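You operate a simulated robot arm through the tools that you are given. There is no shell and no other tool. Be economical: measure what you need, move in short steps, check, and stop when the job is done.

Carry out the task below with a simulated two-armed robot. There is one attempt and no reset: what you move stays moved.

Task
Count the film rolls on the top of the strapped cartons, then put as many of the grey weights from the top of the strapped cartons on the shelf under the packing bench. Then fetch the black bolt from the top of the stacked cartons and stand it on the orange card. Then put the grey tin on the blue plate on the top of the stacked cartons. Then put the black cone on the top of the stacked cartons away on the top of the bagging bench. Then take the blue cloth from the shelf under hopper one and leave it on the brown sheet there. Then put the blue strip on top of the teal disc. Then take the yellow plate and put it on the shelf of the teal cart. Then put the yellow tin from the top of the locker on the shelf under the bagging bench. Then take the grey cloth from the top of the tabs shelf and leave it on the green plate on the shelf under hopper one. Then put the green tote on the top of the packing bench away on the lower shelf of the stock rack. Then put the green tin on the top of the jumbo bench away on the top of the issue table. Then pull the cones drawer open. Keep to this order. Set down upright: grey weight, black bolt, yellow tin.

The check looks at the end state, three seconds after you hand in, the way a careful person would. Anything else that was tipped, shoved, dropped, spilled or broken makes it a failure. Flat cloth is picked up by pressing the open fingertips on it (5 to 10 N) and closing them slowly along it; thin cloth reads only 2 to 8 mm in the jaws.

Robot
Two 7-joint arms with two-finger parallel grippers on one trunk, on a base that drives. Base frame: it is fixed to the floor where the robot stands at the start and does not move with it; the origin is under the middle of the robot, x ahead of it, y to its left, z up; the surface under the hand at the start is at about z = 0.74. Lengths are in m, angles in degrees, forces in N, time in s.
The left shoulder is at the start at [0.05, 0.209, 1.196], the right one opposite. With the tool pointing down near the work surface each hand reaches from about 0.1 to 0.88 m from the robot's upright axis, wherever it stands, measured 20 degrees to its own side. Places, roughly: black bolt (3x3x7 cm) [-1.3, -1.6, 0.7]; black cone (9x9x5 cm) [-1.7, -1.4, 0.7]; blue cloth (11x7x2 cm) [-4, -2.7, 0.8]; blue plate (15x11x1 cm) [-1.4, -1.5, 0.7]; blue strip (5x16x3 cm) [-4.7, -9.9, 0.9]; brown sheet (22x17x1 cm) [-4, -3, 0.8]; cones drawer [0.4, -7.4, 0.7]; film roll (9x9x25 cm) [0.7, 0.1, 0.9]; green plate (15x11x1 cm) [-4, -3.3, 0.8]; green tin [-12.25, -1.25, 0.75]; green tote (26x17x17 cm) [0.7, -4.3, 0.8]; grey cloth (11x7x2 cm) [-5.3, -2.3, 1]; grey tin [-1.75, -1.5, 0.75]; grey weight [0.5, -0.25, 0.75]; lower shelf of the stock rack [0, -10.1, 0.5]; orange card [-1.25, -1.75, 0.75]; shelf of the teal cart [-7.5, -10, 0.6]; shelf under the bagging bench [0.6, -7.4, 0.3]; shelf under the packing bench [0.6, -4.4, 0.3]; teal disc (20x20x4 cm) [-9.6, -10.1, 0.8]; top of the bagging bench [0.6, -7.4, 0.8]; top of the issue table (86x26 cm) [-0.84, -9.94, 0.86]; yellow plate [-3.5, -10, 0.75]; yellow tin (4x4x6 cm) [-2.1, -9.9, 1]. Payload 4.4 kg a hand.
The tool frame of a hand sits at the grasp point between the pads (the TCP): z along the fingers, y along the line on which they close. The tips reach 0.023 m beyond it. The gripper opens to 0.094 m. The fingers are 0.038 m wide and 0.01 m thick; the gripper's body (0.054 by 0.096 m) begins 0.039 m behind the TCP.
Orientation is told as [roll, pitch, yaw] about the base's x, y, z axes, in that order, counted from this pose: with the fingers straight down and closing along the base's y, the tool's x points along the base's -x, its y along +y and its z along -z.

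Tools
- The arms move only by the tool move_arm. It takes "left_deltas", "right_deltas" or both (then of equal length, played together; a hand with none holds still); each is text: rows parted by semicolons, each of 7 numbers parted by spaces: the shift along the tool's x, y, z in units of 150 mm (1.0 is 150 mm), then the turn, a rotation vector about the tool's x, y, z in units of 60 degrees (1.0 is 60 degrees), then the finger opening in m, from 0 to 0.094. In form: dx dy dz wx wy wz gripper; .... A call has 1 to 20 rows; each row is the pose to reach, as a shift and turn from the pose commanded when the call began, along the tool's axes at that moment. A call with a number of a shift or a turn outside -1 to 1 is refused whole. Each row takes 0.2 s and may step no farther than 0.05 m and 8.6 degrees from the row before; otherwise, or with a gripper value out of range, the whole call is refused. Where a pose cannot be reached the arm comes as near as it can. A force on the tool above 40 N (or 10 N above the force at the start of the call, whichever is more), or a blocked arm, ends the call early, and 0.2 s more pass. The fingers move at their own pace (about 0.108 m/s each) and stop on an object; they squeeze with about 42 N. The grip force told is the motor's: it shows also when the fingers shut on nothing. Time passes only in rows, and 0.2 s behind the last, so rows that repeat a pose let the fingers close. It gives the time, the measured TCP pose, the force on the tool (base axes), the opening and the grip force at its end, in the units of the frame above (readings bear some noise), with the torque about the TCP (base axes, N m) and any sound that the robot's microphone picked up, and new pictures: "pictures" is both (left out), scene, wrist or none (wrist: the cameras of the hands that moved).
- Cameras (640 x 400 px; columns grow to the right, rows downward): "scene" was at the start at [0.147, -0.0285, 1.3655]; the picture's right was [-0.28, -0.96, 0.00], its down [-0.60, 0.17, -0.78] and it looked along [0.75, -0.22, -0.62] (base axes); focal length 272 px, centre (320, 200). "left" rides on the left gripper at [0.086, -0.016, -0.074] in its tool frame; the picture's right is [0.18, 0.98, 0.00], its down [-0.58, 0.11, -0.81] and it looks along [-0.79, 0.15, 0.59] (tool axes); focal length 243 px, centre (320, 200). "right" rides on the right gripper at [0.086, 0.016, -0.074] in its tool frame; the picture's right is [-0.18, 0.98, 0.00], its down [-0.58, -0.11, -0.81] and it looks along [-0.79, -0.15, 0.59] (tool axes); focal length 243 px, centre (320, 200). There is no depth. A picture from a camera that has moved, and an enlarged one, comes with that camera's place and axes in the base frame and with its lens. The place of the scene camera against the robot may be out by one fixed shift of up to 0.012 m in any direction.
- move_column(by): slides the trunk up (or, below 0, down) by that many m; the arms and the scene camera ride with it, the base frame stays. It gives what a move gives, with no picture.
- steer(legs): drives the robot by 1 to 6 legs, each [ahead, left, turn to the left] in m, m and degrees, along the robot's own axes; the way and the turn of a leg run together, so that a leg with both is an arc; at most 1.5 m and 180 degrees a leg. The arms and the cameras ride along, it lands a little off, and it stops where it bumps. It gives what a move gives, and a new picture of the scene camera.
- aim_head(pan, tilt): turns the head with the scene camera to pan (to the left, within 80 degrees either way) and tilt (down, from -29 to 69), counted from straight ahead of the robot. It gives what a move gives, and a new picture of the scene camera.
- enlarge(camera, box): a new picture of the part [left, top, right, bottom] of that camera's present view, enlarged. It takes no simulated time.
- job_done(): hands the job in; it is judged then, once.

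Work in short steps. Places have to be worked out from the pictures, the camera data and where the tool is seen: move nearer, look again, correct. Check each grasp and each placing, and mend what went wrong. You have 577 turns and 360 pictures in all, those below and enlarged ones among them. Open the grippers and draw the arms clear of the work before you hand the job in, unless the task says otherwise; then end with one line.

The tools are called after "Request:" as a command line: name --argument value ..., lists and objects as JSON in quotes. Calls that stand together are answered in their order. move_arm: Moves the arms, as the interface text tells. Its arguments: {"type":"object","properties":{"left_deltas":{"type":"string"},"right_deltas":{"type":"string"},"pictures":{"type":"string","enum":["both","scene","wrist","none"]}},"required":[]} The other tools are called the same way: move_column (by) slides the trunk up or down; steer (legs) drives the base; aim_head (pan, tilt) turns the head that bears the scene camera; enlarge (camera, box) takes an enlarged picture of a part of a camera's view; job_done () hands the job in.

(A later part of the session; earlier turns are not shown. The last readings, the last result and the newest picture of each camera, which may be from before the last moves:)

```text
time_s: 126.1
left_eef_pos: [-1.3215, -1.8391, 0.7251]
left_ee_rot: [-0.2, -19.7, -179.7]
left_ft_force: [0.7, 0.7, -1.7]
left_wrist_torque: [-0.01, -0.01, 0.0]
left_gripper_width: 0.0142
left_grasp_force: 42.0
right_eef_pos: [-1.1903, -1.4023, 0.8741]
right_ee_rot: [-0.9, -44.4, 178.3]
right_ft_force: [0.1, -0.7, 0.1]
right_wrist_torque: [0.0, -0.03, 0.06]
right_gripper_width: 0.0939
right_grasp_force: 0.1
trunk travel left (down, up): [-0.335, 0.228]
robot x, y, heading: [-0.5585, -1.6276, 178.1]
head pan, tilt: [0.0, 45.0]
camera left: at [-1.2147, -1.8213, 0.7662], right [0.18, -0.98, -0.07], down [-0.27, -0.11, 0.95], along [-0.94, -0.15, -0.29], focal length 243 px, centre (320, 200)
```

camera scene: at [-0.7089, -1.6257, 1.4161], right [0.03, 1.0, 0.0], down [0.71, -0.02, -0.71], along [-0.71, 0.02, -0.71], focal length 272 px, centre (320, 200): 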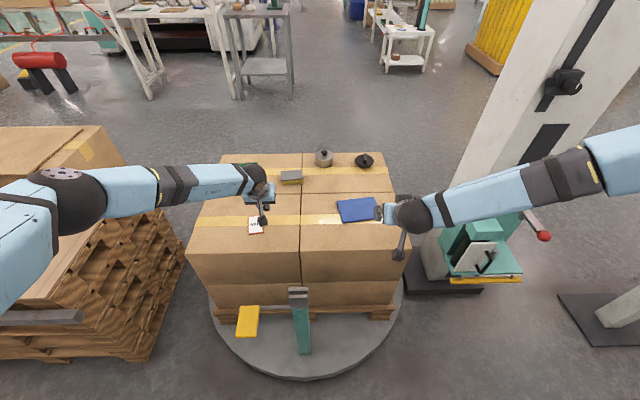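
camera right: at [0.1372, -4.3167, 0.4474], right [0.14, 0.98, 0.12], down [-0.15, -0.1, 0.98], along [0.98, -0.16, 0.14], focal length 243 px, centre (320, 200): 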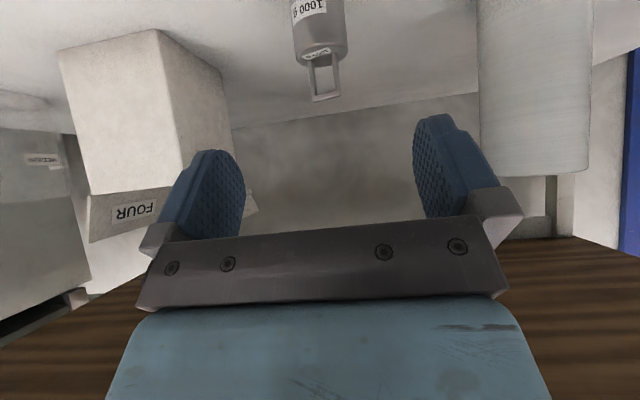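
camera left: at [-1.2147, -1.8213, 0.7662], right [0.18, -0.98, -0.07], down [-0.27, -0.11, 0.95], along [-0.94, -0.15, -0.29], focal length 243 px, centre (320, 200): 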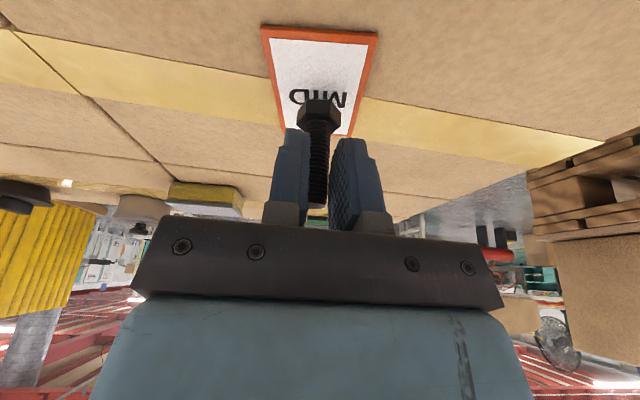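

Right over the card. I lower slowly to contact.

Request:
move_arm --left_deltas "0.007 0 0.019 0 0 0 0.0; 0.014 0 0.038 0 0 0 0.0; 0.02 0 0.056 0 0 0 0.0" --pictures "none"

Request:
move_arm --left_deltas "0.005 0 0.013 0 0 0 0.0; 0.01 0 0.026 0 0 0 0.0" --pictures "none"

```text
time_s: 126.9
left_eef_pos: [-1.3221, -1.8373, 0.7159]
left_ee_rot: [-0.2, -19.9, -179.5]
left_ft_force: [0.9, -0.2, 7.2]
left_wrist_torque: [0.02, 0.08, 0.0]
left_gripper_width: 0.0141
left_grasp_force: 42.3
right_eef_pos: [-1.1898, -1.4034, 0.8748]
right_ee_rot: [-0.9, -44.6, 178.3]
right_ft_force: [-1.4, 0.0, -0.7]
right_wrist_torque: [0.01, -0.01, -0.03]
right_gripper_width: 0.094
right_grasp_force: 0.0
trunk travel left (down, up): [-0.335, 0.228]
robot x, y, heading: [-0.56, -1.6251, 178.5]
head pan, tilt: [0.0, 45.0]
```

```text
time_s: 127.5
left_eef_pos: [-1.323, -1.8359, 0.7144]
left_ee_rot: [-0.4, -20.1, -179.6]
left_ft_force: [0.5, -1.4, 23.7]
left_wrist_torque: [-0.15, 0.53, 0.07]
left_gripper_width: 0.0144
left_grasp_force: 41.7
right_eef_pos: [-1.1886, -1.4031, 0.8764]
right_ee_rot: [-1.0, -44.7, 178.4]
right_ft_force: [-0.4, 0.1, -0.3]
right_wrist_torque: [0.01, 0.05, 0.0]
right_gripper_width: 0.0938
right_grasp_force: 0.0
trunk travel left (down, up): [-0.335, 0.228]
robot x, y, heading: [-0.5572, -1.6288, 178.6]
head pan, tilt: [0.0, 45.0]
```

Seated. I ease 2 mm, open slowly and withdraw upward along the fingers.

Request:
move_arm --left_deltas "-0.005 0 -0.015 0 0 0 0.0; -0.005 0 -0.015 0 0 0 0.025; -0.005 0 -0.015 0 0 0 0.06; -0.005 0 -0.015 0 0 0 0.06; 0 0 -0.15 0 0 0 0.06; 0 0 -0.4 0 0 0 0.06; 0 0 -0.7 0 0 0 0.06; 0 0 -0.95 0 0 0 0.06" --pictures "both"

```text
time_s: 129.3
left_eef_pos: [-1.2721, -1.837, 0.8428]
left_ee_rot: [-0.3, -19.8, -179.5]
left_ft_force: [1.1, 0.4, -0.4]
left_wrist_torque: [0.02, 0.02, 0.0]
left_gripper_width: 0.0599
left_grasp_force: 0.0
right_eef_pos: [-1.1883, -1.4034, 0.876]
right_ee_rot: [-0.9, -44.6, 178.4]
right_ft_force: [0.8, 0.1, 0.5]
right_wrist_torque: [0.03, 0.01, -0.01]
right_gripper_width: 0.0938
right_grasp_force: 0.1
trunk travel left (down, up): [-0.335, 0.228]
robot x, y, heading: [-0.5605, -1.6269, 178.5]
head pan, tilt: [0.0, 45.0]
camera scene: at [-0.7079, -1.6267, 1.4162], right [0.03, 1.0, 0.0], down [0.71, -0.02, -0.71], along [-0.71, 0.02, -0.71], focal length 272 px, centre (320, 200)
camera left: at [-1.1659, -1.819, 0.885], right [0.18, -0.98, -0.07], down [-0.27, -0.12, 0.96], along [-0.95, -0.15, -0.29], focal length 243 px, centre (320, 200)
```

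scene: 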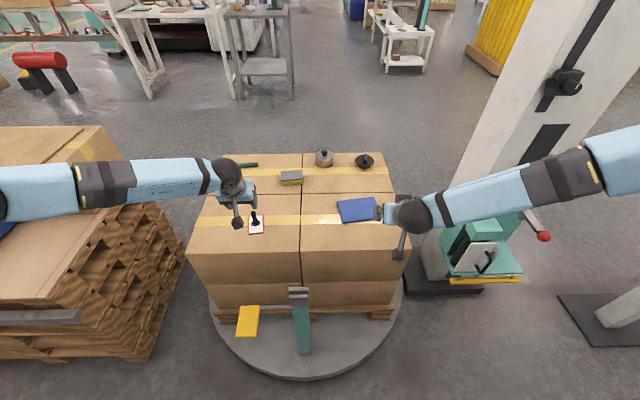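
left: 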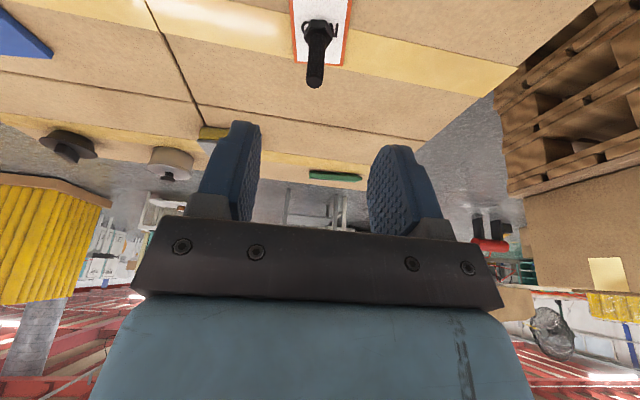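

The bolt stands on the card. The grey tin and cone are on the far (west) side, x≈-1.69, out of reach from here, so I must go round. I back off, raise the trunk, and look along the south route.

Request:
steer --legs '[[-0.15, 0, 0]]'

Request:
move_column --by 0.15

Request:
steer --legs '[[0, 0, 91.5], [1.4, 0, 0], [0.65, 0, 0], [0, 0, -90]]'

Request:
aim_head --pan 0 --tilt 25

```text
time_s: 130.7
left_eef_pos: [-1.1285, -1.8396, 0.8428]
left_ee_rot: [-0.2, -19.7, -179.7]
left_ft_force: [0.9, 0.8, -0.5]
left_wrist_torque: [0.04, 0.02, 0.01]
left_gripper_width: 0.0599
left_grasp_force: 0.0
right_eef_pos: [-1.045, -1.4073, 0.8741]
right_ee_rot: [-0.8, -44.6, 178.2]
right_ft_force: [0.0, -0.3, 0.1]
right_wrist_torque: [-0.02, -0.01, 0.0]
right_gripper_width: 0.0942
right_grasp_force: 0.0
trunk travel left (down, up): [-0.335, 0.228]
robot x, y, heading: [-0.4104, -1.627, 178.2]
head pan, tilt: [0.0, 45.0]
camera scene: at [-0.564, -1.6304, 1.4162], right [0.03, 1.0, 0.0], down [0.71, -0.02, -0.71], along [-0.71, 0.02, -0.71], focal length 272 px, centre (320, 200)
```

scene: 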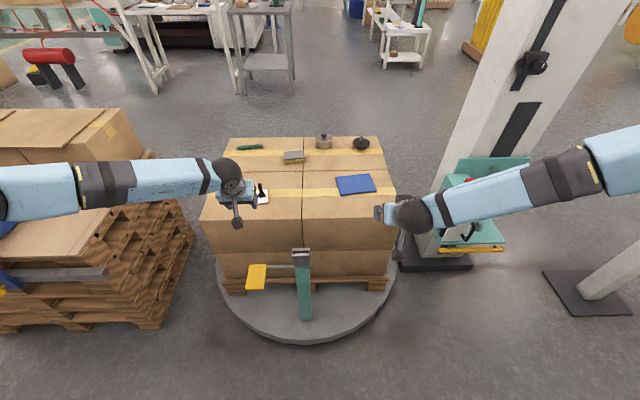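

```text
time_s: 132.4
left_eef_pos: [-1.129, -1.841, 0.9916]
left_ee_rot: [-0.2, -19.7, -179.6]
left_ft_force: [-0.2, 0.6, -0.4]
left_wrist_torque: [0.03, -0.01, -0.01]
left_gripper_width: 0.06
left_grasp_force: 0.0
right_eef_pos: [-1.046, -1.4075, 1.0245]
right_ee_rot: [-0.9, -44.5, 178.3]
right_ft_force: [-0.2, -0.9, 0.4]
right_wrist_torque: [-0.02, 0.0, 0.01]
right_gripper_width: 0.094
right_grasp_force: 0.2
trunk travel left (down, up): [-0.485, 0.078]
robot x, y, heading: [-0.4111, -1.6288, 178.4]
head pan, tilt: [0.0, 45.0]
```

```text
time_s: 150.7
left_eef_pos: [-1.1309, -4.0077, 0.9927]
left_ee_rot: [-0.2, -19.8, -177.3]
left_ft_force: [0.0, -0.5, -1.2]
left_wrist_torque: [0.0, 0.01, -0.01]
left_gripper_width: 0.0599
left_grasp_force: 0.1
right_eef_pos: [-1.0658, -3.5704, 1.0244]
right_ee_rot: [-0.9, -44.6, -179.4]
right_ft_force: [0.9, 0.7, -0.2]
right_wrist_torque: [0.01, -0.01, 0.01]
right_gripper_width: 0.094
right_grasp_force: 0.0
trunk travel left (down, up): [-0.485, 0.078]
robot x, y, heading: [-0.426, -3.7663, -179.1]
head pan, tilt: [0.0, 45.0]
camera scene: at [-0.5755, -3.7753, 1.5661], right [-0.01, 1.0, 0.0], down [0.71, 0.01, -0.71], along [-0.71, -0.01, -0.71], focal length 272 px, centre (320, 200)
```

scene: 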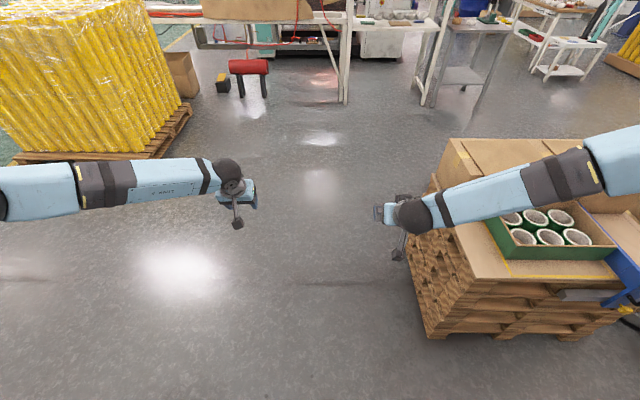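

```text
time_s: 151.5
left_eef_pos: [-1.131, -4.0078, 0.993]
left_ee_rot: [-0.2, -19.8, -177.3]
left_ft_force: [0.8, -0.5, 0.4]
left_wrist_torque: [0.0, 0.01, -0.03]
left_gripper_width: 0.06
left_grasp_force: 0.1
right_eef_pos: [-1.0655, -3.5711, 1.0242]
right_ee_rot: [-0.9, -44.4, -179.4]
right_ft_force: [0.1, 0.1, -0.5]
right_wrist_torque: [-0.01, 0.0, 0.02]
right_gripper_width: 0.0941
right_grasp_force: 0.0
trunk travel left (down, up): [-0.485, 0.078]
robot x, y, heading: [-0.4205, -3.7651, -179.3]
head pan, tilt: [0.0, 25.0]
camera scene: at [-0.5863, -3.7754, 1.5966], right [-0.01, 1.0, 0.0], down [0.42, 0.01, -0.91], along [-0.91, -0.01, -0.42], focal length 272 px, centre (320, 200)
```

scene: 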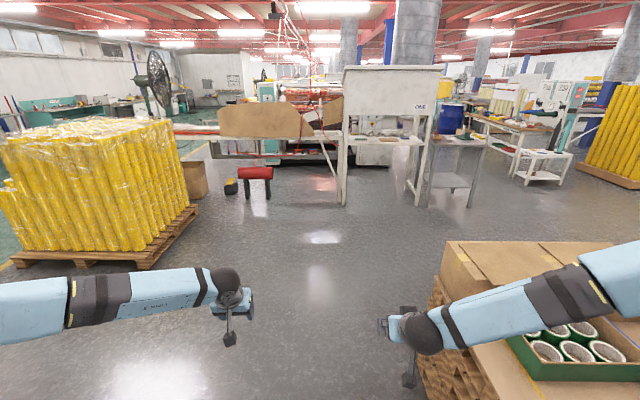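

Open floor to the west. I go west past the pallets, north, then turn to face the cartons from their west side.

Request:
steer --legs '[[1.15, 0, 0], [1.1, 0, 0], [0, 0, -91], [1.1, 0, 0], [1.05, 0, 0]]'

```text
time_s: 176.7
left_eef_pos: [-2.9033, -0.9271, 0.9932]
left_ee_rot: [-0.2, -19.8, 92.9]
left_ft_force: [0.1, -0.6, 0.8]
left_wrist_torque: [0.03, 0.02, 0.01]
left_gripper_width: 0.06
left_grasp_force: 0.2
right_eef_pos: [-2.4678, -0.9905, 1.0249]
right_ee_rot: [-0.9, -44.5, 90.8]
right_ft_force: [0.1, 0.6, -0.3]
right_wrist_torque: [0.02, 0.01, -0.01]
right_gripper_width: 0.0937
right_grasp_force: 0.0
trunk travel left (down, up): [-0.485, 0.078]
robot x, y, heading: [-2.6643, -1.6333, 90.8]
head pan, tilt: [0.0, 25.0]
camera scene: at [-2.6676, -1.4776, 1.5967], right [1.0, 0.02, 0.0], down [0.01, -0.42, -0.91], along [-0.01, 0.91, -0.42], focal length 272 px, centre (320, 200)
```

scene: 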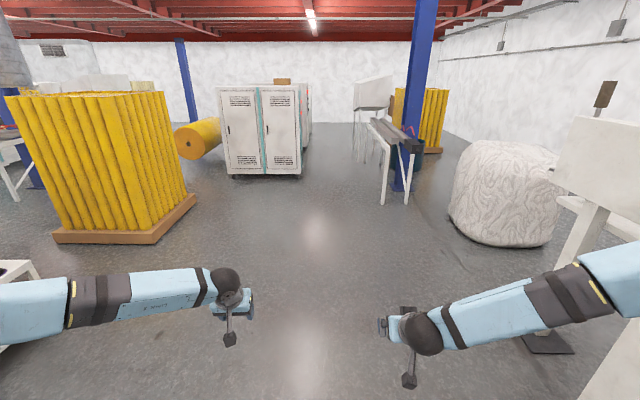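

I turn right to face the cartons and look down at them.

Request:
steer --legs '[[0, 0, -91]]'

Request:
aim_head --pan 0 --tilt 45

```text
time_s: 181.0
left_eef_pos: [-1.942, -1.438, 0.9923]
left_ee_rot: [-0.3, -19.8, -0.8]
left_ft_force: [0.2, -0.5, -0.1]
left_wrist_torque: [0.0, -0.01, 0.03]
left_gripper_width: 0.06
left_grasp_force: 0.1
right_eef_pos: [-2.0345, -1.8678, 1.0243]
right_ee_rot: [-0.9, -44.6, -3.0]
right_ft_force: [2.0, 0.6, -0.2]
right_wrist_torque: [-0.03, 0.02, -0.02]
right_gripper_width: 0.0939
right_grasp_force: 0.0
trunk travel left (down, up): [-0.485, 0.078]
robot x, y, heading: [-2.6645, -1.632, -2.7]
head pan, tilt: [0.0, 25.0]
camera scene: at [-2.5056, -1.6445, 1.5967], right [-0.05, -1.0, 0.0], down [-0.42, 0.02, -0.91], along [0.91, -0.04, -0.42], focal length 272 px, centre (320, 200)
```

scene: 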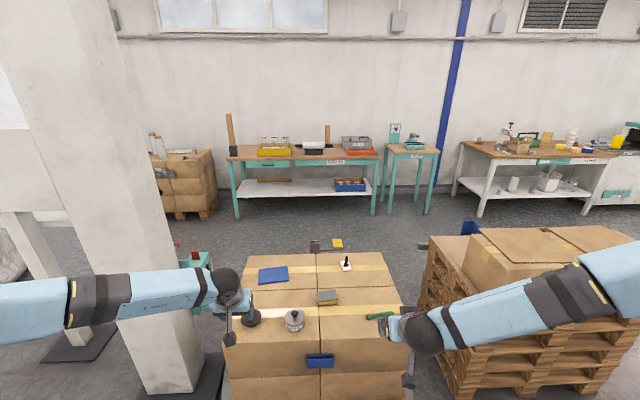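

```text
time_s: 181.8
left_eef_pos: [-1.9423, -1.4378, 0.9927]
left_ee_rot: [-0.3, -19.9, -0.8]
left_ft_force: [-0.4, -0.7, -0.1]
left_wrist_torque: [0.02, 0.03, 0.03]
left_gripper_width: 0.06
left_grasp_force: 0.0
right_eef_pos: [-2.0338, -1.8684, 1.024]
right_ee_rot: [-0.8, -44.6, -3.1]
right_ft_force: [0.2, -0.3, -0.6]
right_wrist_torque: [0.0, -0.01, -0.01]
right_gripper_width: 0.0939
right_grasp_force: 0.1
trunk travel left (down, up): [-0.485, 0.078]
robot x, y, heading: [-2.658, -1.6306, -2.7]
head pan, tilt: [0.0, 45.0]
camera scene: at [-2.5164, -1.644, 1.5662], right [-0.05, -1.0, 0.0], down [-0.71, 0.03, -0.71], along [0.71, -0.03, -0.71], focal length 272 px, centre (320, 200)
```

scene: 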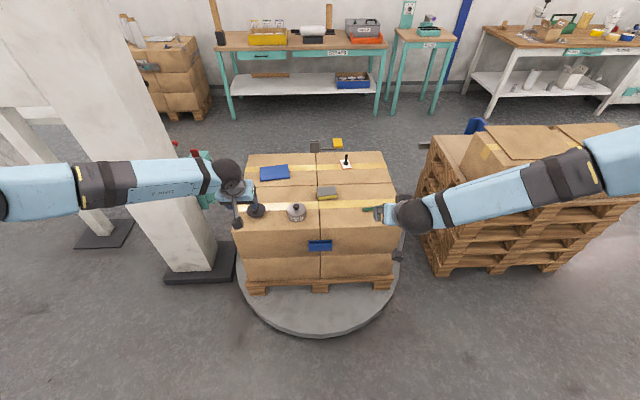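

I'll work with the right arm. First I tuck the left hand back so it clears the wrapper mast.

Request:
move_arm --left_deltas "0.25 0 -0.1 0 0 0 0.06; 0.5 0 -0.2 0 0 0 0.06; 0.75 0 -0.3 0 0 0 0.06; 0.94 0 -0.36 0 0 0 0.06; 0.94 0 -0.36 0 0 0 0.06" --pictures "none"

Request:
move_arm --left_deltas "0.25 0 -0.1 0 0 0 0.06; 0.5 0 -0.2 0 0 0 0.06; 0.75 0 -0.3 0 0 0 0.06; 0.94 0 -0.36 0 0 0 0.06; 0.94 0 -0.36 0 0 0 0.06" --pictures "none"

Request:
steer --legs '[[0.1, 0.23, 2.7], [0.2, 0, 0]]'

```text
time_s: 183.1
left_eef_pos: [-2.0928, -1.4356, 0.9962]
left_ee_rot: [-0.2, -19.7, -0.8]
left_ft_force: [-0.3, -0.1, -0.5]
left_wrist_torque: [-0.01, 0.02, 0.03]
left_gripper_width: 0.06
left_grasp_force: 0.1
right_eef_pos: [-2.0343, -1.8693, 1.024]
right_ee_rot: [-0.9, -44.5, -3.1]
right_ft_force: [-0.1, 0.0, -0.1]
right_wrist_torque: [-0.03, 0.0, 0.0]
right_gripper_width: 0.0941
right_grasp_force: 0.1
trunk travel left (down, up): [-0.485, 0.078]
robot x, y, heading: [-2.6616, -1.6353, -2.6]
head pan, tilt: [0.0, 45.0]
```

```text
time_s: 184.2
left_eef_pos: [-2.242, -1.4334, 0.9991]
left_ee_rot: [-0.3, -19.8, -0.8]
left_ft_force: [0.8, -0.5, 0.1]
left_wrist_torque: [0.02, -0.02, -0.02]
left_gripper_width: 0.0599
left_grasp_force: 0.2
right_eef_pos: [-2.0335, -1.8691, 1.0235]
right_ee_rot: [-0.9, -44.6, -3.0]
right_ft_force: [0.1, 0.2, 0.5]
right_wrist_torque: [0.01, 0.01, 0.02]
right_gripper_width: 0.0942
right_grasp_force: 0.0
trunk travel left (down, up): [-0.485, 0.078]
robot x, y, heading: [-2.6603, -1.6308, -2.8]
head pan, tilt: [0.0, 45.0]
```

```text
time_s: 188.1
left_eef_pos: [-1.9421, -1.1919, 0.999]
left_ee_rot: [-0.2, -19.7, 1.5]
left_ft_force: [-0.3, 0.4, 0.7]
left_wrist_torque: [-0.03, 0.05, -0.01]
left_gripper_width: 0.06
left_grasp_force: 0.0
right_eef_pos: [-1.7148, -1.6182, 1.0242]
right_ee_rot: [-0.8, -44.5, -0.6]
right_ft_force: [0.6, -0.4, 0.1]
right_wrist_torque: [-0.01, 0.0, 0.0]
right_gripper_width: 0.0939
right_grasp_force: 0.1
trunk travel left (down, up): [-0.485, 0.078]
robot x, y, heading: [-2.3501, -1.4053, -0.2]
head pan, tilt: [0.0, 45.0]
camera scene: at [-2.2066, -1.4134, 1.5662], right [-0.01, -1.0, 0.0], down [-0.71, 0.01, -0.71], along [0.71, -0.01, -0.71], focal length 272 px, centre (320, 200)
```

scene: 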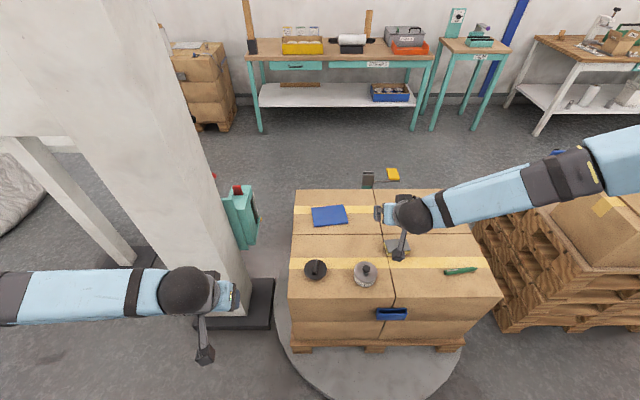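

Tin ≈[-1.725,-1.58], cone ≈[-1.697,-1.402], plate ≈[-1.40,-1.464]. I raise the right hand and lower the trunk for reach.

Request:
move_arm --right_deltas "-0.2 0 -0.2 0 0 0 0.094; -0.4 0 -0.4 0 0 0 0.094; -0.6 0 -0.6 0 0 0 0.094; -0.8 0 -0.8 0 0 0 0.094; -0.935 0 -0.95 0 0 0 0.094" --pictures "none"

Request:
move_column --by -0.35

Request:
enlarge --camera "scene" --box '[220, 100, 420, 225]'

Request:
enlarge --camera "right" --box '[0, 0, 640, 400]'

```text
time_s: 189.3
left_eef_pos: [-1.9414, -1.1915, 0.9991]
left_ee_rot: [-0.2, -19.7, 1.5]
left_ft_force: [-0.2, 0.3, -0.5]
left_wrist_torque: [0.02, 0.0, 0.0]
left_gripper_width: 0.06
left_grasp_force: 0.0
right_eef_pos: [-1.7136, -1.6143, 1.2266]
right_ee_rot: [-1.0, -44.5, -0.6]
right_ft_force: [1.2, -0.2, -0.5]
right_wrist_torque: [0.02, 0.01, -0.01]
right_gripper_width: 0.094
right_grasp_force: 0.0
trunk travel left (down, up): [-0.485, 0.078]
robot x, y, heading: [-2.3537, -1.4086, -0.5]
head pan, tilt: [0.0, 45.0]
```

```text
time_s: 192.7
left_eef_pos: [-1.9404, -1.1927, 0.6492]
left_ee_rot: [-0.2, -19.8, 1.5]
left_ft_force: [0.2, 0.4, -0.3]
left_wrist_torque: [0.01, -0.01, 0.03]
left_gripper_width: 0.0601
left_grasp_force: 0.0
right_eef_pos: [-1.7143, -1.6138, 0.8753]
right_ee_rot: [-1.0, -44.4, -0.6]
right_ft_force: [0.3, -0.4, -0.2]
right_wrist_torque: [0.01, -0.03, 0.03]
right_gripper_width: 0.094
right_grasp_force: 0.1
trunk travel left (down, up): [-0.135, 0.428]
robot x, y, heading: [-2.3539, -1.4085, -0.5]
head pan, tilt: [0.0, 45.0]
```

```text
3.20 times, centred on (320, 162) of scene
camera zoom: at [-2.2063, -1.4135, 1.2162], right [-0.01, -1.0, 0.0], down [-0.71, 0.01, -0.71], along [0.71, -0.01, -0.71], focal length 869 px, centre (320, 320)
```

zoom: 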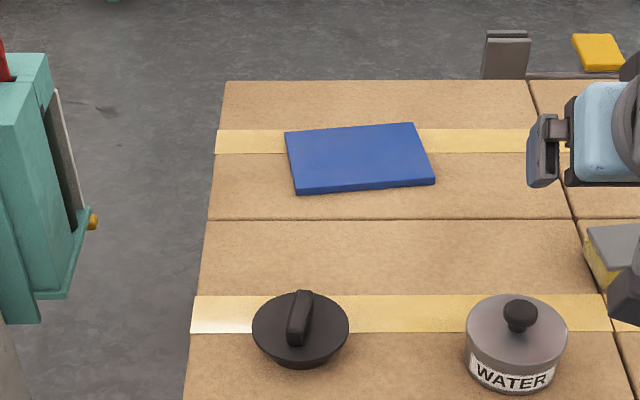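

```text
1.00 times, centred on (320, 200) of right (not enlarged: the box is as wide or as high as the picture)
camera zoom: at [-1.8269, -1.596, 0.8696], right [0.15, 0.98, 0.12], down [-0.15, -0.09, 0.98], along [0.98, -0.17, 0.14], focal length 243 px, centre (320, 200)
```

zoom: 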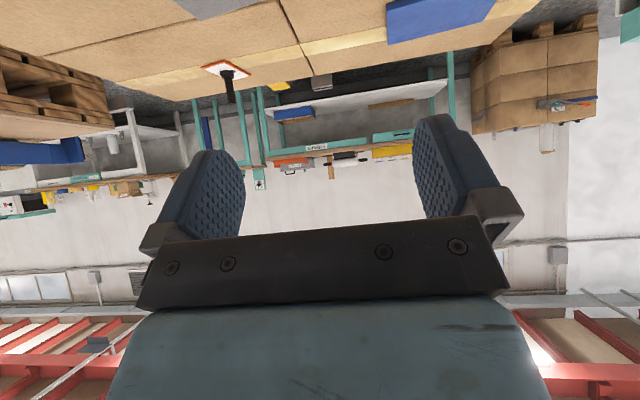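

The tin is labelled WATER with a loose-looking lid (⌀≈83 mm), so it must stay level and be gripped by the body. I set the right hand behind it for a wrist view.

Request:
move_arm --right_deltas "0.2 0.05 0 0 0 0 0.094; 0.4 0.1 0 0 0 0 0.094; 0.6 0.16 0 0 0 0 0.094; 0.806 0.22 0 0 0 0 0.094; 0.806 0.22 0 0 0 0 0.094" --pictures "wrist"

```text
time_s: 193.9
left_eef_pos: [-1.9406, -1.1919, 0.648]
left_ee_rot: [-0.3, -19.7, 1.5]
left_ft_force: [-0.3, 0.1, -0.4]
left_wrist_torque: [-0.02, -0.01, 0.02]
left_gripper_width: 0.0601
left_grasp_force: 0.0
right_eef_pos: [-1.8012, -1.5793, 0.7932]
right_ee_rot: [-0.9, -44.5, -0.6]
right_ft_force: [0.7, 0.2, -0.5]
right_wrist_torque: [-0.01, 0.02, -0.01]
right_gripper_width: 0.0943
right_grasp_force: 0.2
trunk travel left (down, up): [-0.135, 0.428]
robot x, y, heading: [-2.3509, -1.4092, -0.4]
head pan, tilt: [0.0, 45.0]
camera right: at [-1.9144, -1.5614, 0.7862], right [0.15, 0.98, 0.12], down [-0.15, -0.09, 0.98], along [0.98, -0.17, 0.14], focal length 243 px, centre (320, 200)
```

right: 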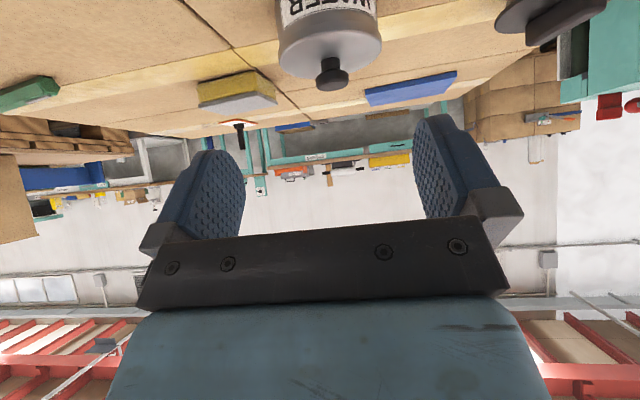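

Tin axis is at about [-1.703,-1.576]. I go 60 % of the way along the fingers and check the centring.

Request:
move_arm --right_deltas "0 0.02 0.2 0 0 0 0.094; 0 0.02 0.4 0 0 0 0.094; 0 0.02 0.5 0 0 0 0.094; 0 0.02 0.5 0 0 0 0.094" --pictures "wrist"

```text
time_s: 194.9
left_eef_pos: [-1.941, -1.1917, 0.6468]
left_ee_rot: [-0.3, -19.7, 1.4]
left_ft_force: [0.5, -1.0, -0.5]
left_wrist_torque: [0.01, 0.0, -0.06]
left_gripper_width: 0.0601
left_grasp_force: 0.0
right_eef_pos: [-1.7457, -1.5785, 0.7373]
right_ee_rot: [-0.8, -44.4, -0.6]
right_ft_force: [0.0, 0.6, -0.5]
right_wrist_torque: [0.03, 0.02, 0.01]
right_gripper_width: 0.0939
right_grasp_force: 0.1
trunk travel left (down, up): [-0.135, 0.428]
robot x, y, heading: [-2.3511, -1.4051, -0.7]
head pan, tilt: [0.0, 45.0]
camera right: at [-1.8591, -1.56, 0.7301], right [0.15, 0.98, 0.12], down [-0.15, -0.09, 0.98], along [0.98, -0.17, 0.14], focal length 243 px, centre (320, 200)
```

right: 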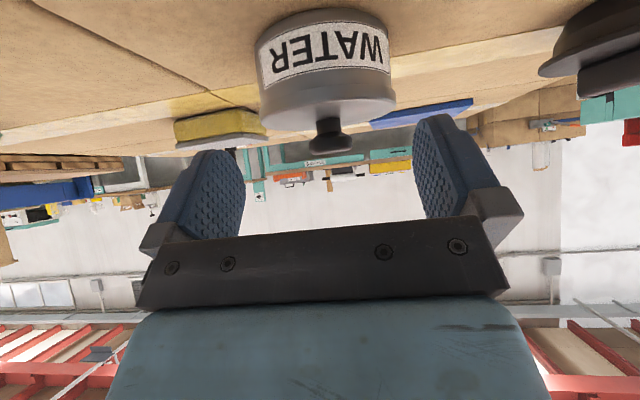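

Centred within 3 mm. I finish the approach and close gently around body and lid rim.

Request:
move_arm --right_deltas "0 0.02 0.13 0 0 0 0.094; 0 0.02 0.26 0 0 0 0.094; 0 0.02 0.38 0 0 0 0.094; 0 0.02 0.38 0 0 0 0.094; 0 0.02 0.38 0 0 0 0.086; 0 0.02 0.38 0 0 0 0.08; 0 0.02 0.38 0 0 0 0.07; 0 0.02 0.38 0 0 0 0.06" --pictures "wrist"

```text
time_s: 196.7
left_eef_pos: [-1.9419, -1.1924, 0.6486]
left_ee_rot: [-0.3, -19.7, 1.5]
left_ft_force: [-0.4, -0.3, 0.0]
left_wrist_torque: [0.02, -0.03, 0.0]
left_gripper_width: 0.0599
left_grasp_force: 0.0
right_eef_pos: [-1.7057, -1.5765, 0.6967]
right_ee_rot: [-0.9, -44.5, -0.5]
right_ft_force: [0.2, 3.4, -0.4]
right_wrist_torque: [-0.04, 0.02, 0.05]
right_gripper_width: 0.0809
right_grasp_force: 41.9
trunk travel left (down, up): [-0.135, 0.428]
robot x, y, heading: [-2.3561, -1.4028, -0.3]
head pan, tilt: [0.0, 45.0]
camera right: at [-1.8199, -1.5583, 0.6898], right [0.15, 0.98, 0.12], down [-0.15, -0.09, 0.98], along [0.98, -0.17, 0.14], focal length 243 px, centre (320, 200)
```

right: 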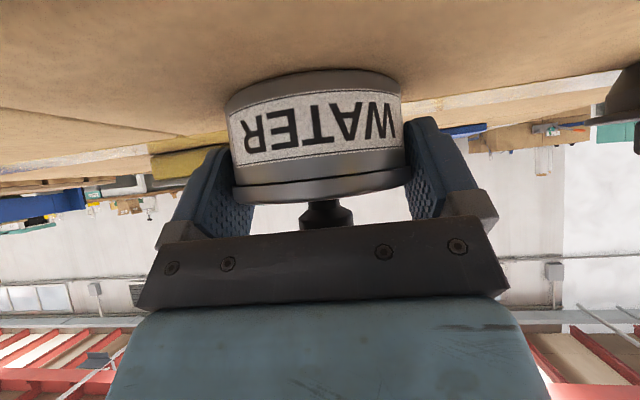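

Gripped at 81 mm. I lift slowly and check the body comes up with the lid.

Request:
move_arm --right_deltas "-0.03 0 -0.03 0 0 0 0.06; -0.07 0 -0.07 0 0 0 0.06; -0.12 0 -0.12 0 0 0 0.06; -0.19 0 -0.19 0 0 0 0.06; -0.19 0 -0.19 0 0 0 0.06" --pictures "wrist"

```text
time_s: 197.9
left_eef_pos: [-1.9415, -1.1915, 0.6489]
left_ee_rot: [-0.4, -19.7, 1.5]
left_ft_force: [-0.7, 0.9, 0.3]
left_wrist_torque: [0.0, 0.0, 0.0]
left_gripper_width: 0.0601
left_grasp_force: 0.2
right_eef_pos: [-1.7094, -1.5745, 0.7381]
right_ee_rot: [-0.9, -44.4, -0.6]
right_ft_force: [-0.5, 0.4, -0.1]
right_wrist_torque: [0.0, -0.03, 0.01]
right_gripper_width: 0.0812
right_grasp_force: 42.1
trunk travel left (down, up): [-0.135, 0.428]
robot x, y, heading: [-2.3544, -1.4114, -0.3]
head pan, tilt: [0.0, 45.0]
heard: snap
camera right: at [-1.8213, -1.5569, 0.7302], right [0.15, 0.98, 0.12], down [-0.15, -0.09, 0.98], along [0.98, -0.17, 0.14], focal length 243 px, centre (320, 200)
```

right: 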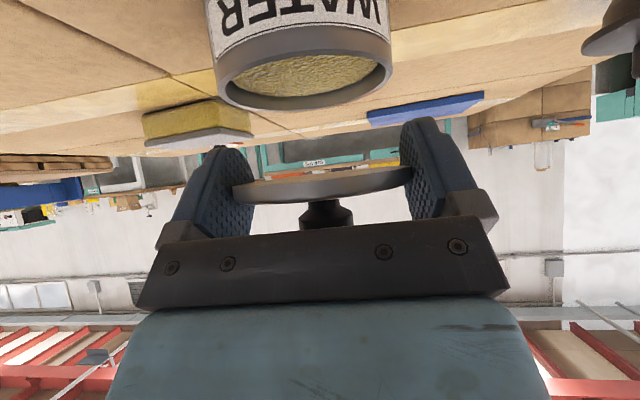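

The lid popped off (snap fit) because the pads held only the rim. I retrace the move exactly to set the lid back and press it on.

Request:
move_arm --right_deltas "0.07 0 0.07 0 0 0 0.06; 0.13 0 0.13 0 0 0 0.06; 0.17 0 0.17 0 0 0 0.06; 0.19 0 0.19 0 0 0 0.06; 0.195 0 0.195 0 0 0 0.06; 0.2 0 0.2 0 0 0 0.06" --pictures "wrist"

```text
time_s: 199.3
left_eef_pos: [-1.9407, -1.191, 0.6491]
left_ee_rot: [-0.3, -19.8, 1.5]
left_ft_force: [-0.4, 0.2, -0.3]
left_wrist_torque: [0.03, 0.03, 0.0]
left_gripper_width: 0.0599
left_grasp_force: 0.0
right_eef_pos: [-1.7075, -1.5778, 0.6966]
right_ee_rot: [-0.8, -44.7, -0.6]
right_ft_force: [3.1, -1.3, 13.6]
right_wrist_torque: [-0.26, 0.44, 0.15]
right_gripper_width: 0.0811
right_grasp_force: 42.1
trunk travel left (down, up): [-0.135, 0.428]
robot x, y, heading: [-2.3514, -1.4052, -0.4]
head pan, tilt: [0.0, 45.0]
heard: snap
camera right: at [-1.82, -1.5591, 0.6893], right [0.15, 0.98, 0.12], down [-0.16, -0.09, 0.98], along [0.98, -0.17, 0.14], focal length 243 px, centre (320, 200)
```

right: 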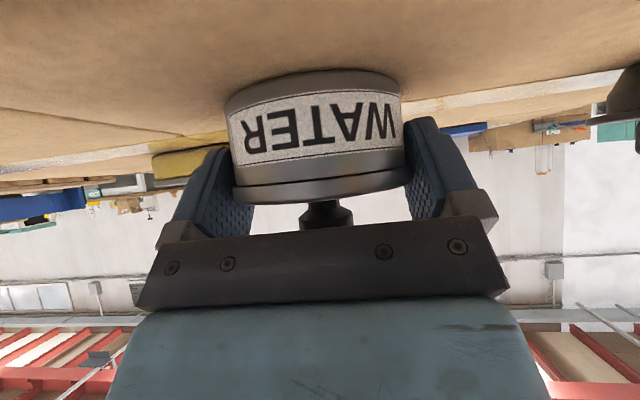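

The lid snapped back on. Its rim is ~3 mm wider than the body, so a safe way is: take the lid off, carry the open body level to the plate, and re-fit the lid. First I release and check that the plate is within reach.

Request:
move_arm --right_deltas "0 0 0 0 0 0 0.094; 0 0 0 0 0 0 0.094; 0 0 -0.2 0 0 0 0.094; 0 0 -0.4 0 0 0 0.094; -0.2 0 -0.6 0 0 0 0.094; -0.5 0 -0.7 0 0 0 0.094; -0.6 0 -0.8 0 0 0 0.094" --pictures "wrist"

```text
time_s: 200.9
left_eef_pos: [-1.9422, -1.1916, 0.6476]
left_ee_rot: [-0.3, -19.8, 1.5]
left_ft_force: [-0.4, -0.2, 0.7]
left_wrist_torque: [-0.01, 0.01, 0.01]
left_gripper_width: 0.0601
left_grasp_force: 0.0
right_eef_pos: [-1.7261, -1.5754, 0.8461]
right_ee_rot: [-0.9, -44.5, -0.5]
right_ft_force: [0.2, 0.5, 0.0]
right_wrist_torque: [-0.01, 0.02, -0.03]
right_gripper_width: 0.0938
right_grasp_force: 0.0
trunk travel left (down, up): [-0.135, 0.428]
robot x, y, heading: [-2.3501, -1.41, -0.4]
head pan, tilt: [0.0, 45.0]
camera right: at [-1.8398, -1.557, 0.8395], right [0.15, 0.98, 0.12], down [-0.15, -0.09, 0.98], along [0.98, -0.17, 0.14], focal length 243 px, centre (320, 200)
```

right: 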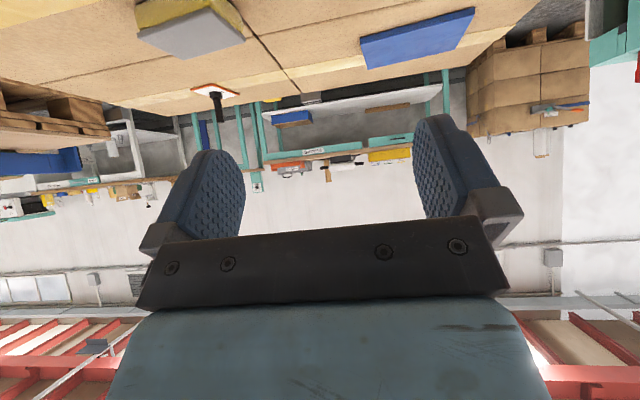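

Now I try the hand over the plate, 5 cm up, in two moves.

Request:
move_arm --right_deltas "-0.15 0.09 0.2 0 0 0 0.094; -0.3 0.18 0.4 0 0 0 0.094; -0.4 0.27 0.6 0 0 0 0.094; -0.43 0.37 0.8 0 0 0 0.094; -0.43 0.37 1.0 0 0 0 0.094" --pictures "none"

Request:
move_arm --right_deltas "-0.1 0.09 0.2 0 0 0 0.094; -0.2 0.18 0.4 0 0 0 0.094; -0.3 0.27 0.6 0 0 0 0.094; -0.4 0.37 0.8 0 0 0 0.094; -0.43 0.37 0.9 0 0 0 0.094" --pictures "both"

```text
time_s: 202.1
left_eef_pos: [-1.9412, -1.192, 0.6487]
left_ee_rot: [-0.3, -19.7, 1.5]
left_ft_force: [-0.9, 0.2, 0.1]
left_wrist_torque: [0.0, -0.01, 0.02]
left_gripper_width: 0.0597
left_grasp_force: 0.0
right_eef_pos: [-1.5755, -1.5236, 0.7815]
right_ee_rot: [-1.0, -44.5, -0.6]
right_ft_force: [-0.1, 0.1, 1.0]
right_wrist_torque: [-0.03, 0.0, -0.01]
right_gripper_width: 0.094
right_grasp_force: 0.0
trunk travel left (down, up): [-0.135, 0.428]
robot x, y, heading: [-2.3526, -1.4095, -0.5]
head pan, tilt: [0.0, 45.0]
```

```text
time_s: 203.3
left_eef_pos: [-1.9426, -1.1915, 0.6487]
left_ee_rot: [-0.3, -19.6, 1.4]
left_ft_force: [0.0, 0.6, -0.4]
left_wrist_torque: [0.0, 0.03, -0.02]
left_gripper_width: 0.06
left_grasp_force: 0.1
right_eef_pos: [-1.4328, -1.4704, 0.7291]
right_ee_rot: [-0.9, -44.5, -0.6]
right_ft_force: [0.1, -0.7, 0.0]
right_wrist_torque: [0.0, -0.01, -0.03]
right_gripper_width: 0.0938
right_grasp_force: 0.0
trunk travel left (down, up): [-0.135, 0.428]
robot x, y, heading: [-2.3565, -1.4078, -0.6]
head pan, tilt: [0.0, 45.0]
camera scene: at [-2.2063, -1.413, 1.2161], right [-0.01, -1.0, 0.0], down [-0.71, 0.01, -0.71], along [0.71, -0.01, -0.71], focal length 272 px, centre (320, 200)
camera right: at [-1.547, -1.452, 0.7233], right [0.15, 0.98, 0.12], down [-0.15, -0.09, 0.98], along [0.98, -0.17, 0.14], focal length 243 px, centre (320, 200)
```

scene: 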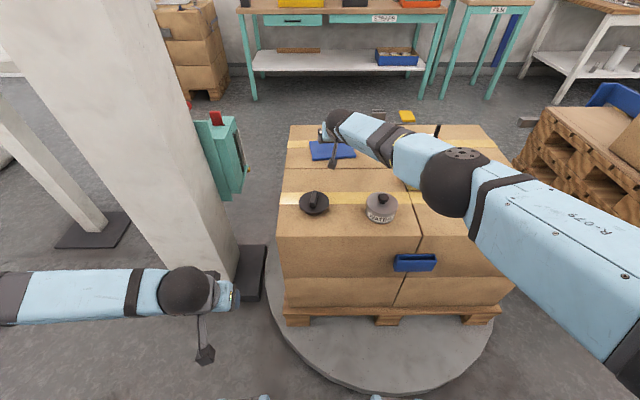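
right: 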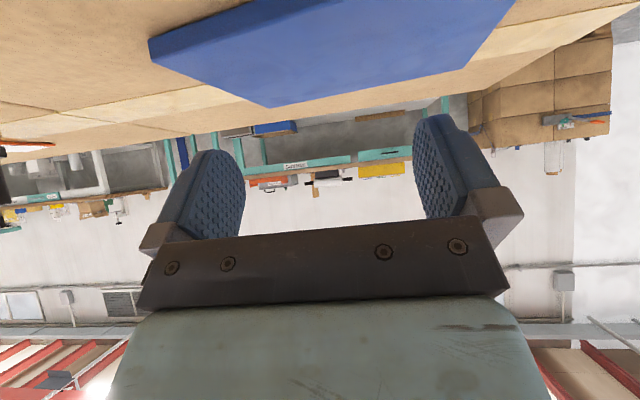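

Reachable at this tilt; the plate's centre is [-1.412,-1.448]. I return above the tin and bring the fingers to 15° from vertical to take the lid with the fingertips.

Request:
move_arm --right_deltas "0 -0.07 -0.2 0 0 0 0.094; 0 -0.14 -0.4 0 0 0 0.094; 0 -0.2 -0.6 0 0 0 0.094; 0 -0.27 -0.8 0 0 0 0.094; 0 -0.33 -0.94 0 0 0 0.094" --pictures "none"

Request:
move_arm --right_deltas "0.13 -0.06 -0.13 0 0.08 0 0.094; 0.27 -0.12 -0.27 0 0.16 0 0.094; 0.4 -0.18 -0.4 0 0.25 0 0.094; 0.54 -0.25 -0.54 0 0.33 0 0.094; 0.68 -0.31 -0.68 0 0.41 0 0.094; 0.813 -0.373 -0.8 0 0.49 0 0.094; 0.813 -0.373 -0.8 0 0.49 0 0.094" --pictures "wrist"

```text
time_s: 204.5
left_eef_pos: [-1.9429, -1.192, 0.6475]
left_ee_rot: [-0.2, -19.7, 1.6]
left_ft_force: [-1.0, -0.3, 0.4]
left_wrist_torque: [-0.04, 0.0, 0.01]
left_gripper_width: 0.0599
left_grasp_force: 0.0
right_eef_pos: [-1.5317, -1.5204, 0.829]
right_ee_rot: [-0.9, -44.5, -0.7]
right_ft_force: [-0.2, -0.5, 0.7]
right_wrist_torque: [0.0, 0.01, 0.03]
right_gripper_width: 0.0939
right_grasp_force: 0.0
trunk travel left (down, up): [-0.135, 0.428]
robot x, y, heading: [-2.3496, -1.4058, -0.2]
head pan, tilt: [0.0, 45.0]
```

```text
time_s: 206.1
left_eef_pos: [-1.942, -1.1931, 0.6498]
left_ee_rot: [-0.3, -19.6, 1.5]
left_ft_force: [0.7, -0.6, 0.0]
left_wrist_torque: [0.02, 0.01, 0.03]
left_gripper_width: 0.0601
left_grasp_force: 0.0
right_eef_pos: [-1.706, -1.573, 0.8297]
right_ee_rot: [-0.7, -15.0, -1.1]
right_ft_force: [-0.3, -0.1, -0.5]
right_wrist_torque: [0.03, -0.02, -0.02]
right_gripper_width: 0.094
right_grasp_force: 0.1
trunk travel left (down, up): [-0.135, 0.428]
robot x, y, heading: [-2.3567, -1.4088, -0.5]
head pan, tilt: [0.0, 45.0]
camera right: at [-1.809, -1.5551, 0.8799], right [0.2, 0.98, 0.04], down [0.35, -0.11, 0.93], along [0.92, -0.17, -0.36], focal length 243 px, centre (320, 200)
```

right: 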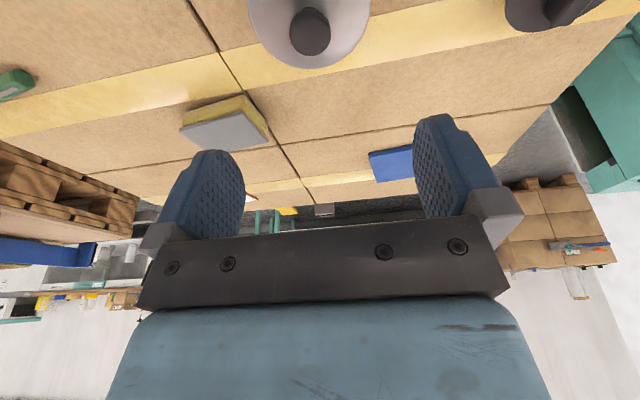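

Knob confirms the axis at [-1.707,-1.575]. I descend so only the fingertips flank the lid rim, then close.

Request:
move_arm --right_deltas "0.06 -0.01 0.24 0 0 0 0.094; 0.12 -0.01 0.48 0 0 0 0.094; 0.193 -0.01 0.721 0 0 0 0.094; 0.193 -0.01 0.721 0 0 0 0.094; 0.193 -0.01 0.721 0 0 0 0.086; 0.193 -0.01 0.721 0 0 0 0.08; 0.193 -0.01 0.721 0 0 0 0.06; 0.193 -0.01 0.721 0 0 0 0.06" --pictures "wrist"

```text
time_s: 207.9
left_eef_pos: [-1.9408, -1.1918, 0.6486]
left_ee_rot: [-0.3, -19.7, 1.5]
left_ft_force: [-0.4, -0.6, 0.0]
left_wrist_torque: [0.02, 0.01, 0.04]
left_gripper_width: 0.0599
left_grasp_force: 0.1
right_eef_pos: [-1.7053, -1.5739, 0.7218]
right_ee_rot: [-0.7, -15.1, -1.1]
right_ft_force: [0.6, -3.1, 0.0]
right_wrist_torque: [-0.12, -0.03, 0.05]
right_gripper_width: 0.0798
right_grasp_force: 42.5
trunk travel left (down, up): [-0.135, 0.428]
robot x, y, heading: [-2.3504, -1.4092, -0.5]
head pan, tilt: [0.0, 45.0]
camera right: at [-1.8076, -1.5549, 0.7725], right [0.2, 0.98, 0.04], down [0.35, -0.11, 0.93], along [0.92, -0.17, -0.36], focal length 243 px, centre (320, 200)
```

right: 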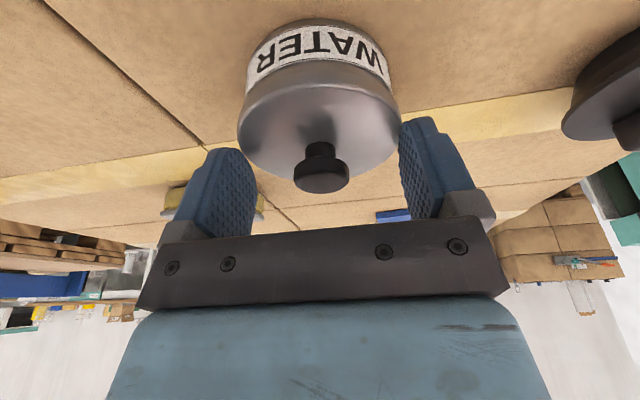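

Grip on the lid rim. I lift it straight up to unsnap it.

Request:
move_arm --right_deltas "-0.02 0 -0.065 0 0 0 0.06; -0.04 0 -0.13 0 0 0 0.06; -0.07 0 -0.26 0 0 0 0.06; -0.1 0 -0.4 0 0 0 0.06; -0.1 0 -0.4 0 0 0 0.06" --pictures "wrist"

```text
time_s: 209.1
left_eef_pos: [-1.9415, -1.1921, 0.6483]
left_ee_rot: [-0.2, -19.7, 1.4]
left_ft_force: [0.2, 0.8, -0.1]
left_wrist_torque: [0.0, 0.05, -0.03]
left_gripper_width: 0.0601
left_grasp_force: 0.2
right_eef_pos: [-1.7078, -1.5752, 0.7823]
right_ee_rot: [-0.7, -15.1, -1.1]
right_ft_force: [0.0, -0.7, 0.0]
right_wrist_torque: [0.0, -0.02, 0.0]
right_gripper_width: 0.08
right_grasp_force: 41.9
trunk travel left (down, up): [-0.135, 0.428]
robot x, y, heading: [-2.352, -1.4048, -0.3]
head pan, tilt: [0.0, 45.0]
heard: snap
camera right: at [-1.8096, -1.5551, 0.832], right [0.2, 0.98, 0.04], down [0.35, -0.11, 0.93], along [0.92, -0.17, -0.36], focal length 243 px, centre (320, 200)
```

right: 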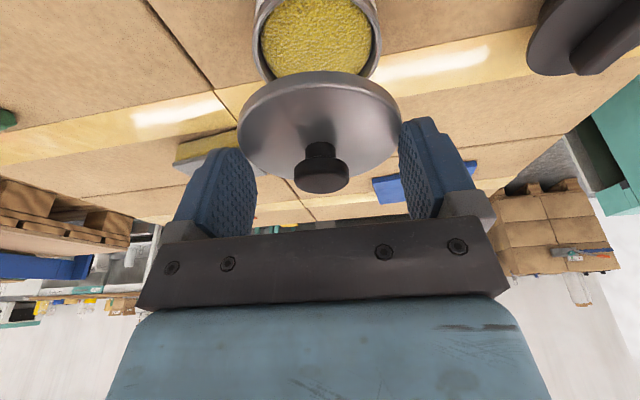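

Lid off, body undisturbed. I carry the lid sideways to free space at y≈-1.725.

Request:
move_arm --right_deltas "0 -0.25 0 0 0 0 0.06; 0 -0.5 0 0 0 0 0.06; 0 -0.75 0 0 0 0 0.06; 0 -1.0 0 0 0 0 0.06; 0.05 -1.0 0.2 0 0 0 0.06; 0.1 -1.0 0.4 0 0 0 0.06; 0.13 -1.0 0.5 0 0 0 0.06; 0.13 -1.0 0.5 0 0 0 0.06" --pictures "wrist"

```text
time_s: 210.9
left_eef_pos: [-1.9419, -1.1913, 0.647]
left_ee_rot: [-0.3, -19.6, 1.6]
left_ft_force: [1.6, -0.4, -0.1]
left_wrist_torque: [-0.01, -0.01, 0.02]
left_gripper_width: 0.06
left_grasp_force: 0.1
right_eef_pos: [-1.7077, -1.7244, 0.7035]
right_ee_rot: [-0.7, -15.1, -1.1]
right_ft_force: [0.6, -0.2, -0.6]
right_wrist_torque: [0.0, 0.02, 0.03]
right_gripper_width: 0.0794
right_grasp_force: 41.7
trunk travel left (down, up): [-0.135, 0.428]
robot x, y, heading: [-2.3507, -1.4081, -0.3]
head pan, tilt: [0.0, 45.0]
camera right: at [-1.8109, -1.7063, 0.7537], right [0.2, 0.98, 0.04], down [0.35, -0.11, 0.93], along [0.92, -0.17, -0.36], focal length 243 px, centre (320, 200)
```

right: 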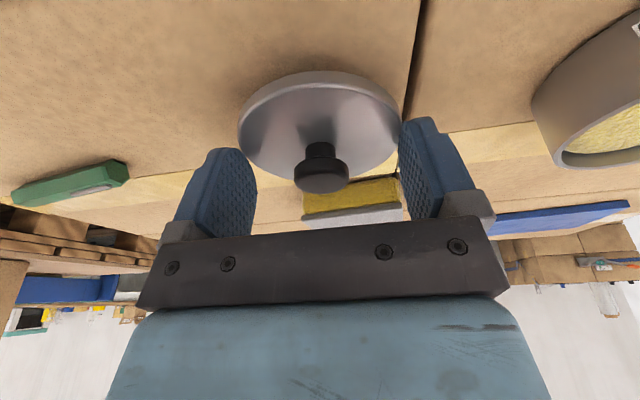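

Clear spot. I lower by 3 mm steps until it rests.

Request:
move_arm --right_deltas "0.005 0 0.02 0 0 0 0.06; 0.01 0 0.04 0 0 0 0.06; 0.013 0 0.05 0 0 0 0.06" --pictures "none"

Request:
move_arm --right_deltas "0.003 0 0.013 0 0 0 0.06; 0.007 0 0.026 0 0 0 0.06" --pictures "none"

```text
time_s: 211.7
left_eef_pos: [-1.9423, -1.1921, 0.648]
left_ee_rot: [-0.3, -19.7, 1.6]
left_ft_force: [0.6, 0.5, -0.1]
left_wrist_torque: [0.0, 0.02, 0.0]
left_gripper_width: 0.0599
left_grasp_force: 0.1
right_eef_pos: [-1.7088, -1.7237, 0.6966]
right_ee_rot: [-0.7, -15.1, -1.0]
right_ft_force: [0.9, 0.2, 0.2]
right_wrist_torque: [-0.02, 0.03, -0.01]
right_gripper_width: 0.0794
right_grasp_force: 42.1
trunk travel left (down, up): [-0.135, 0.428]
robot x, y, heading: [-2.3531, -1.4115, -0.4]
head pan, tilt: [0.0, 45.0]
```

```text
time_s: 212.3
left_eef_pos: [-1.9425, -1.1919, 0.648]
left_ee_rot: [-0.2, -19.6, 1.5]
left_ft_force: [0.1, -0.7, 0.0]
left_wrist_torque: [0.04, -0.02, -0.02]
left_gripper_width: 0.0599
left_grasp_force: 0.1
right_eef_pos: [-1.707, -1.7241, 0.6934]
right_ee_rot: [-0.8, -15.0, -1.1]
right_ft_force: [0.8, 0.0, -0.4]
right_wrist_torque: [-0.01, 0.01, -0.01]
right_gripper_width: 0.08
right_grasp_force: 41.9
trunk travel left (down, up): [-0.135, 0.428]
robot x, y, heading: [-2.3496, -1.4066, -0.1]
head pan, tilt: [0.0, 45.0]
```

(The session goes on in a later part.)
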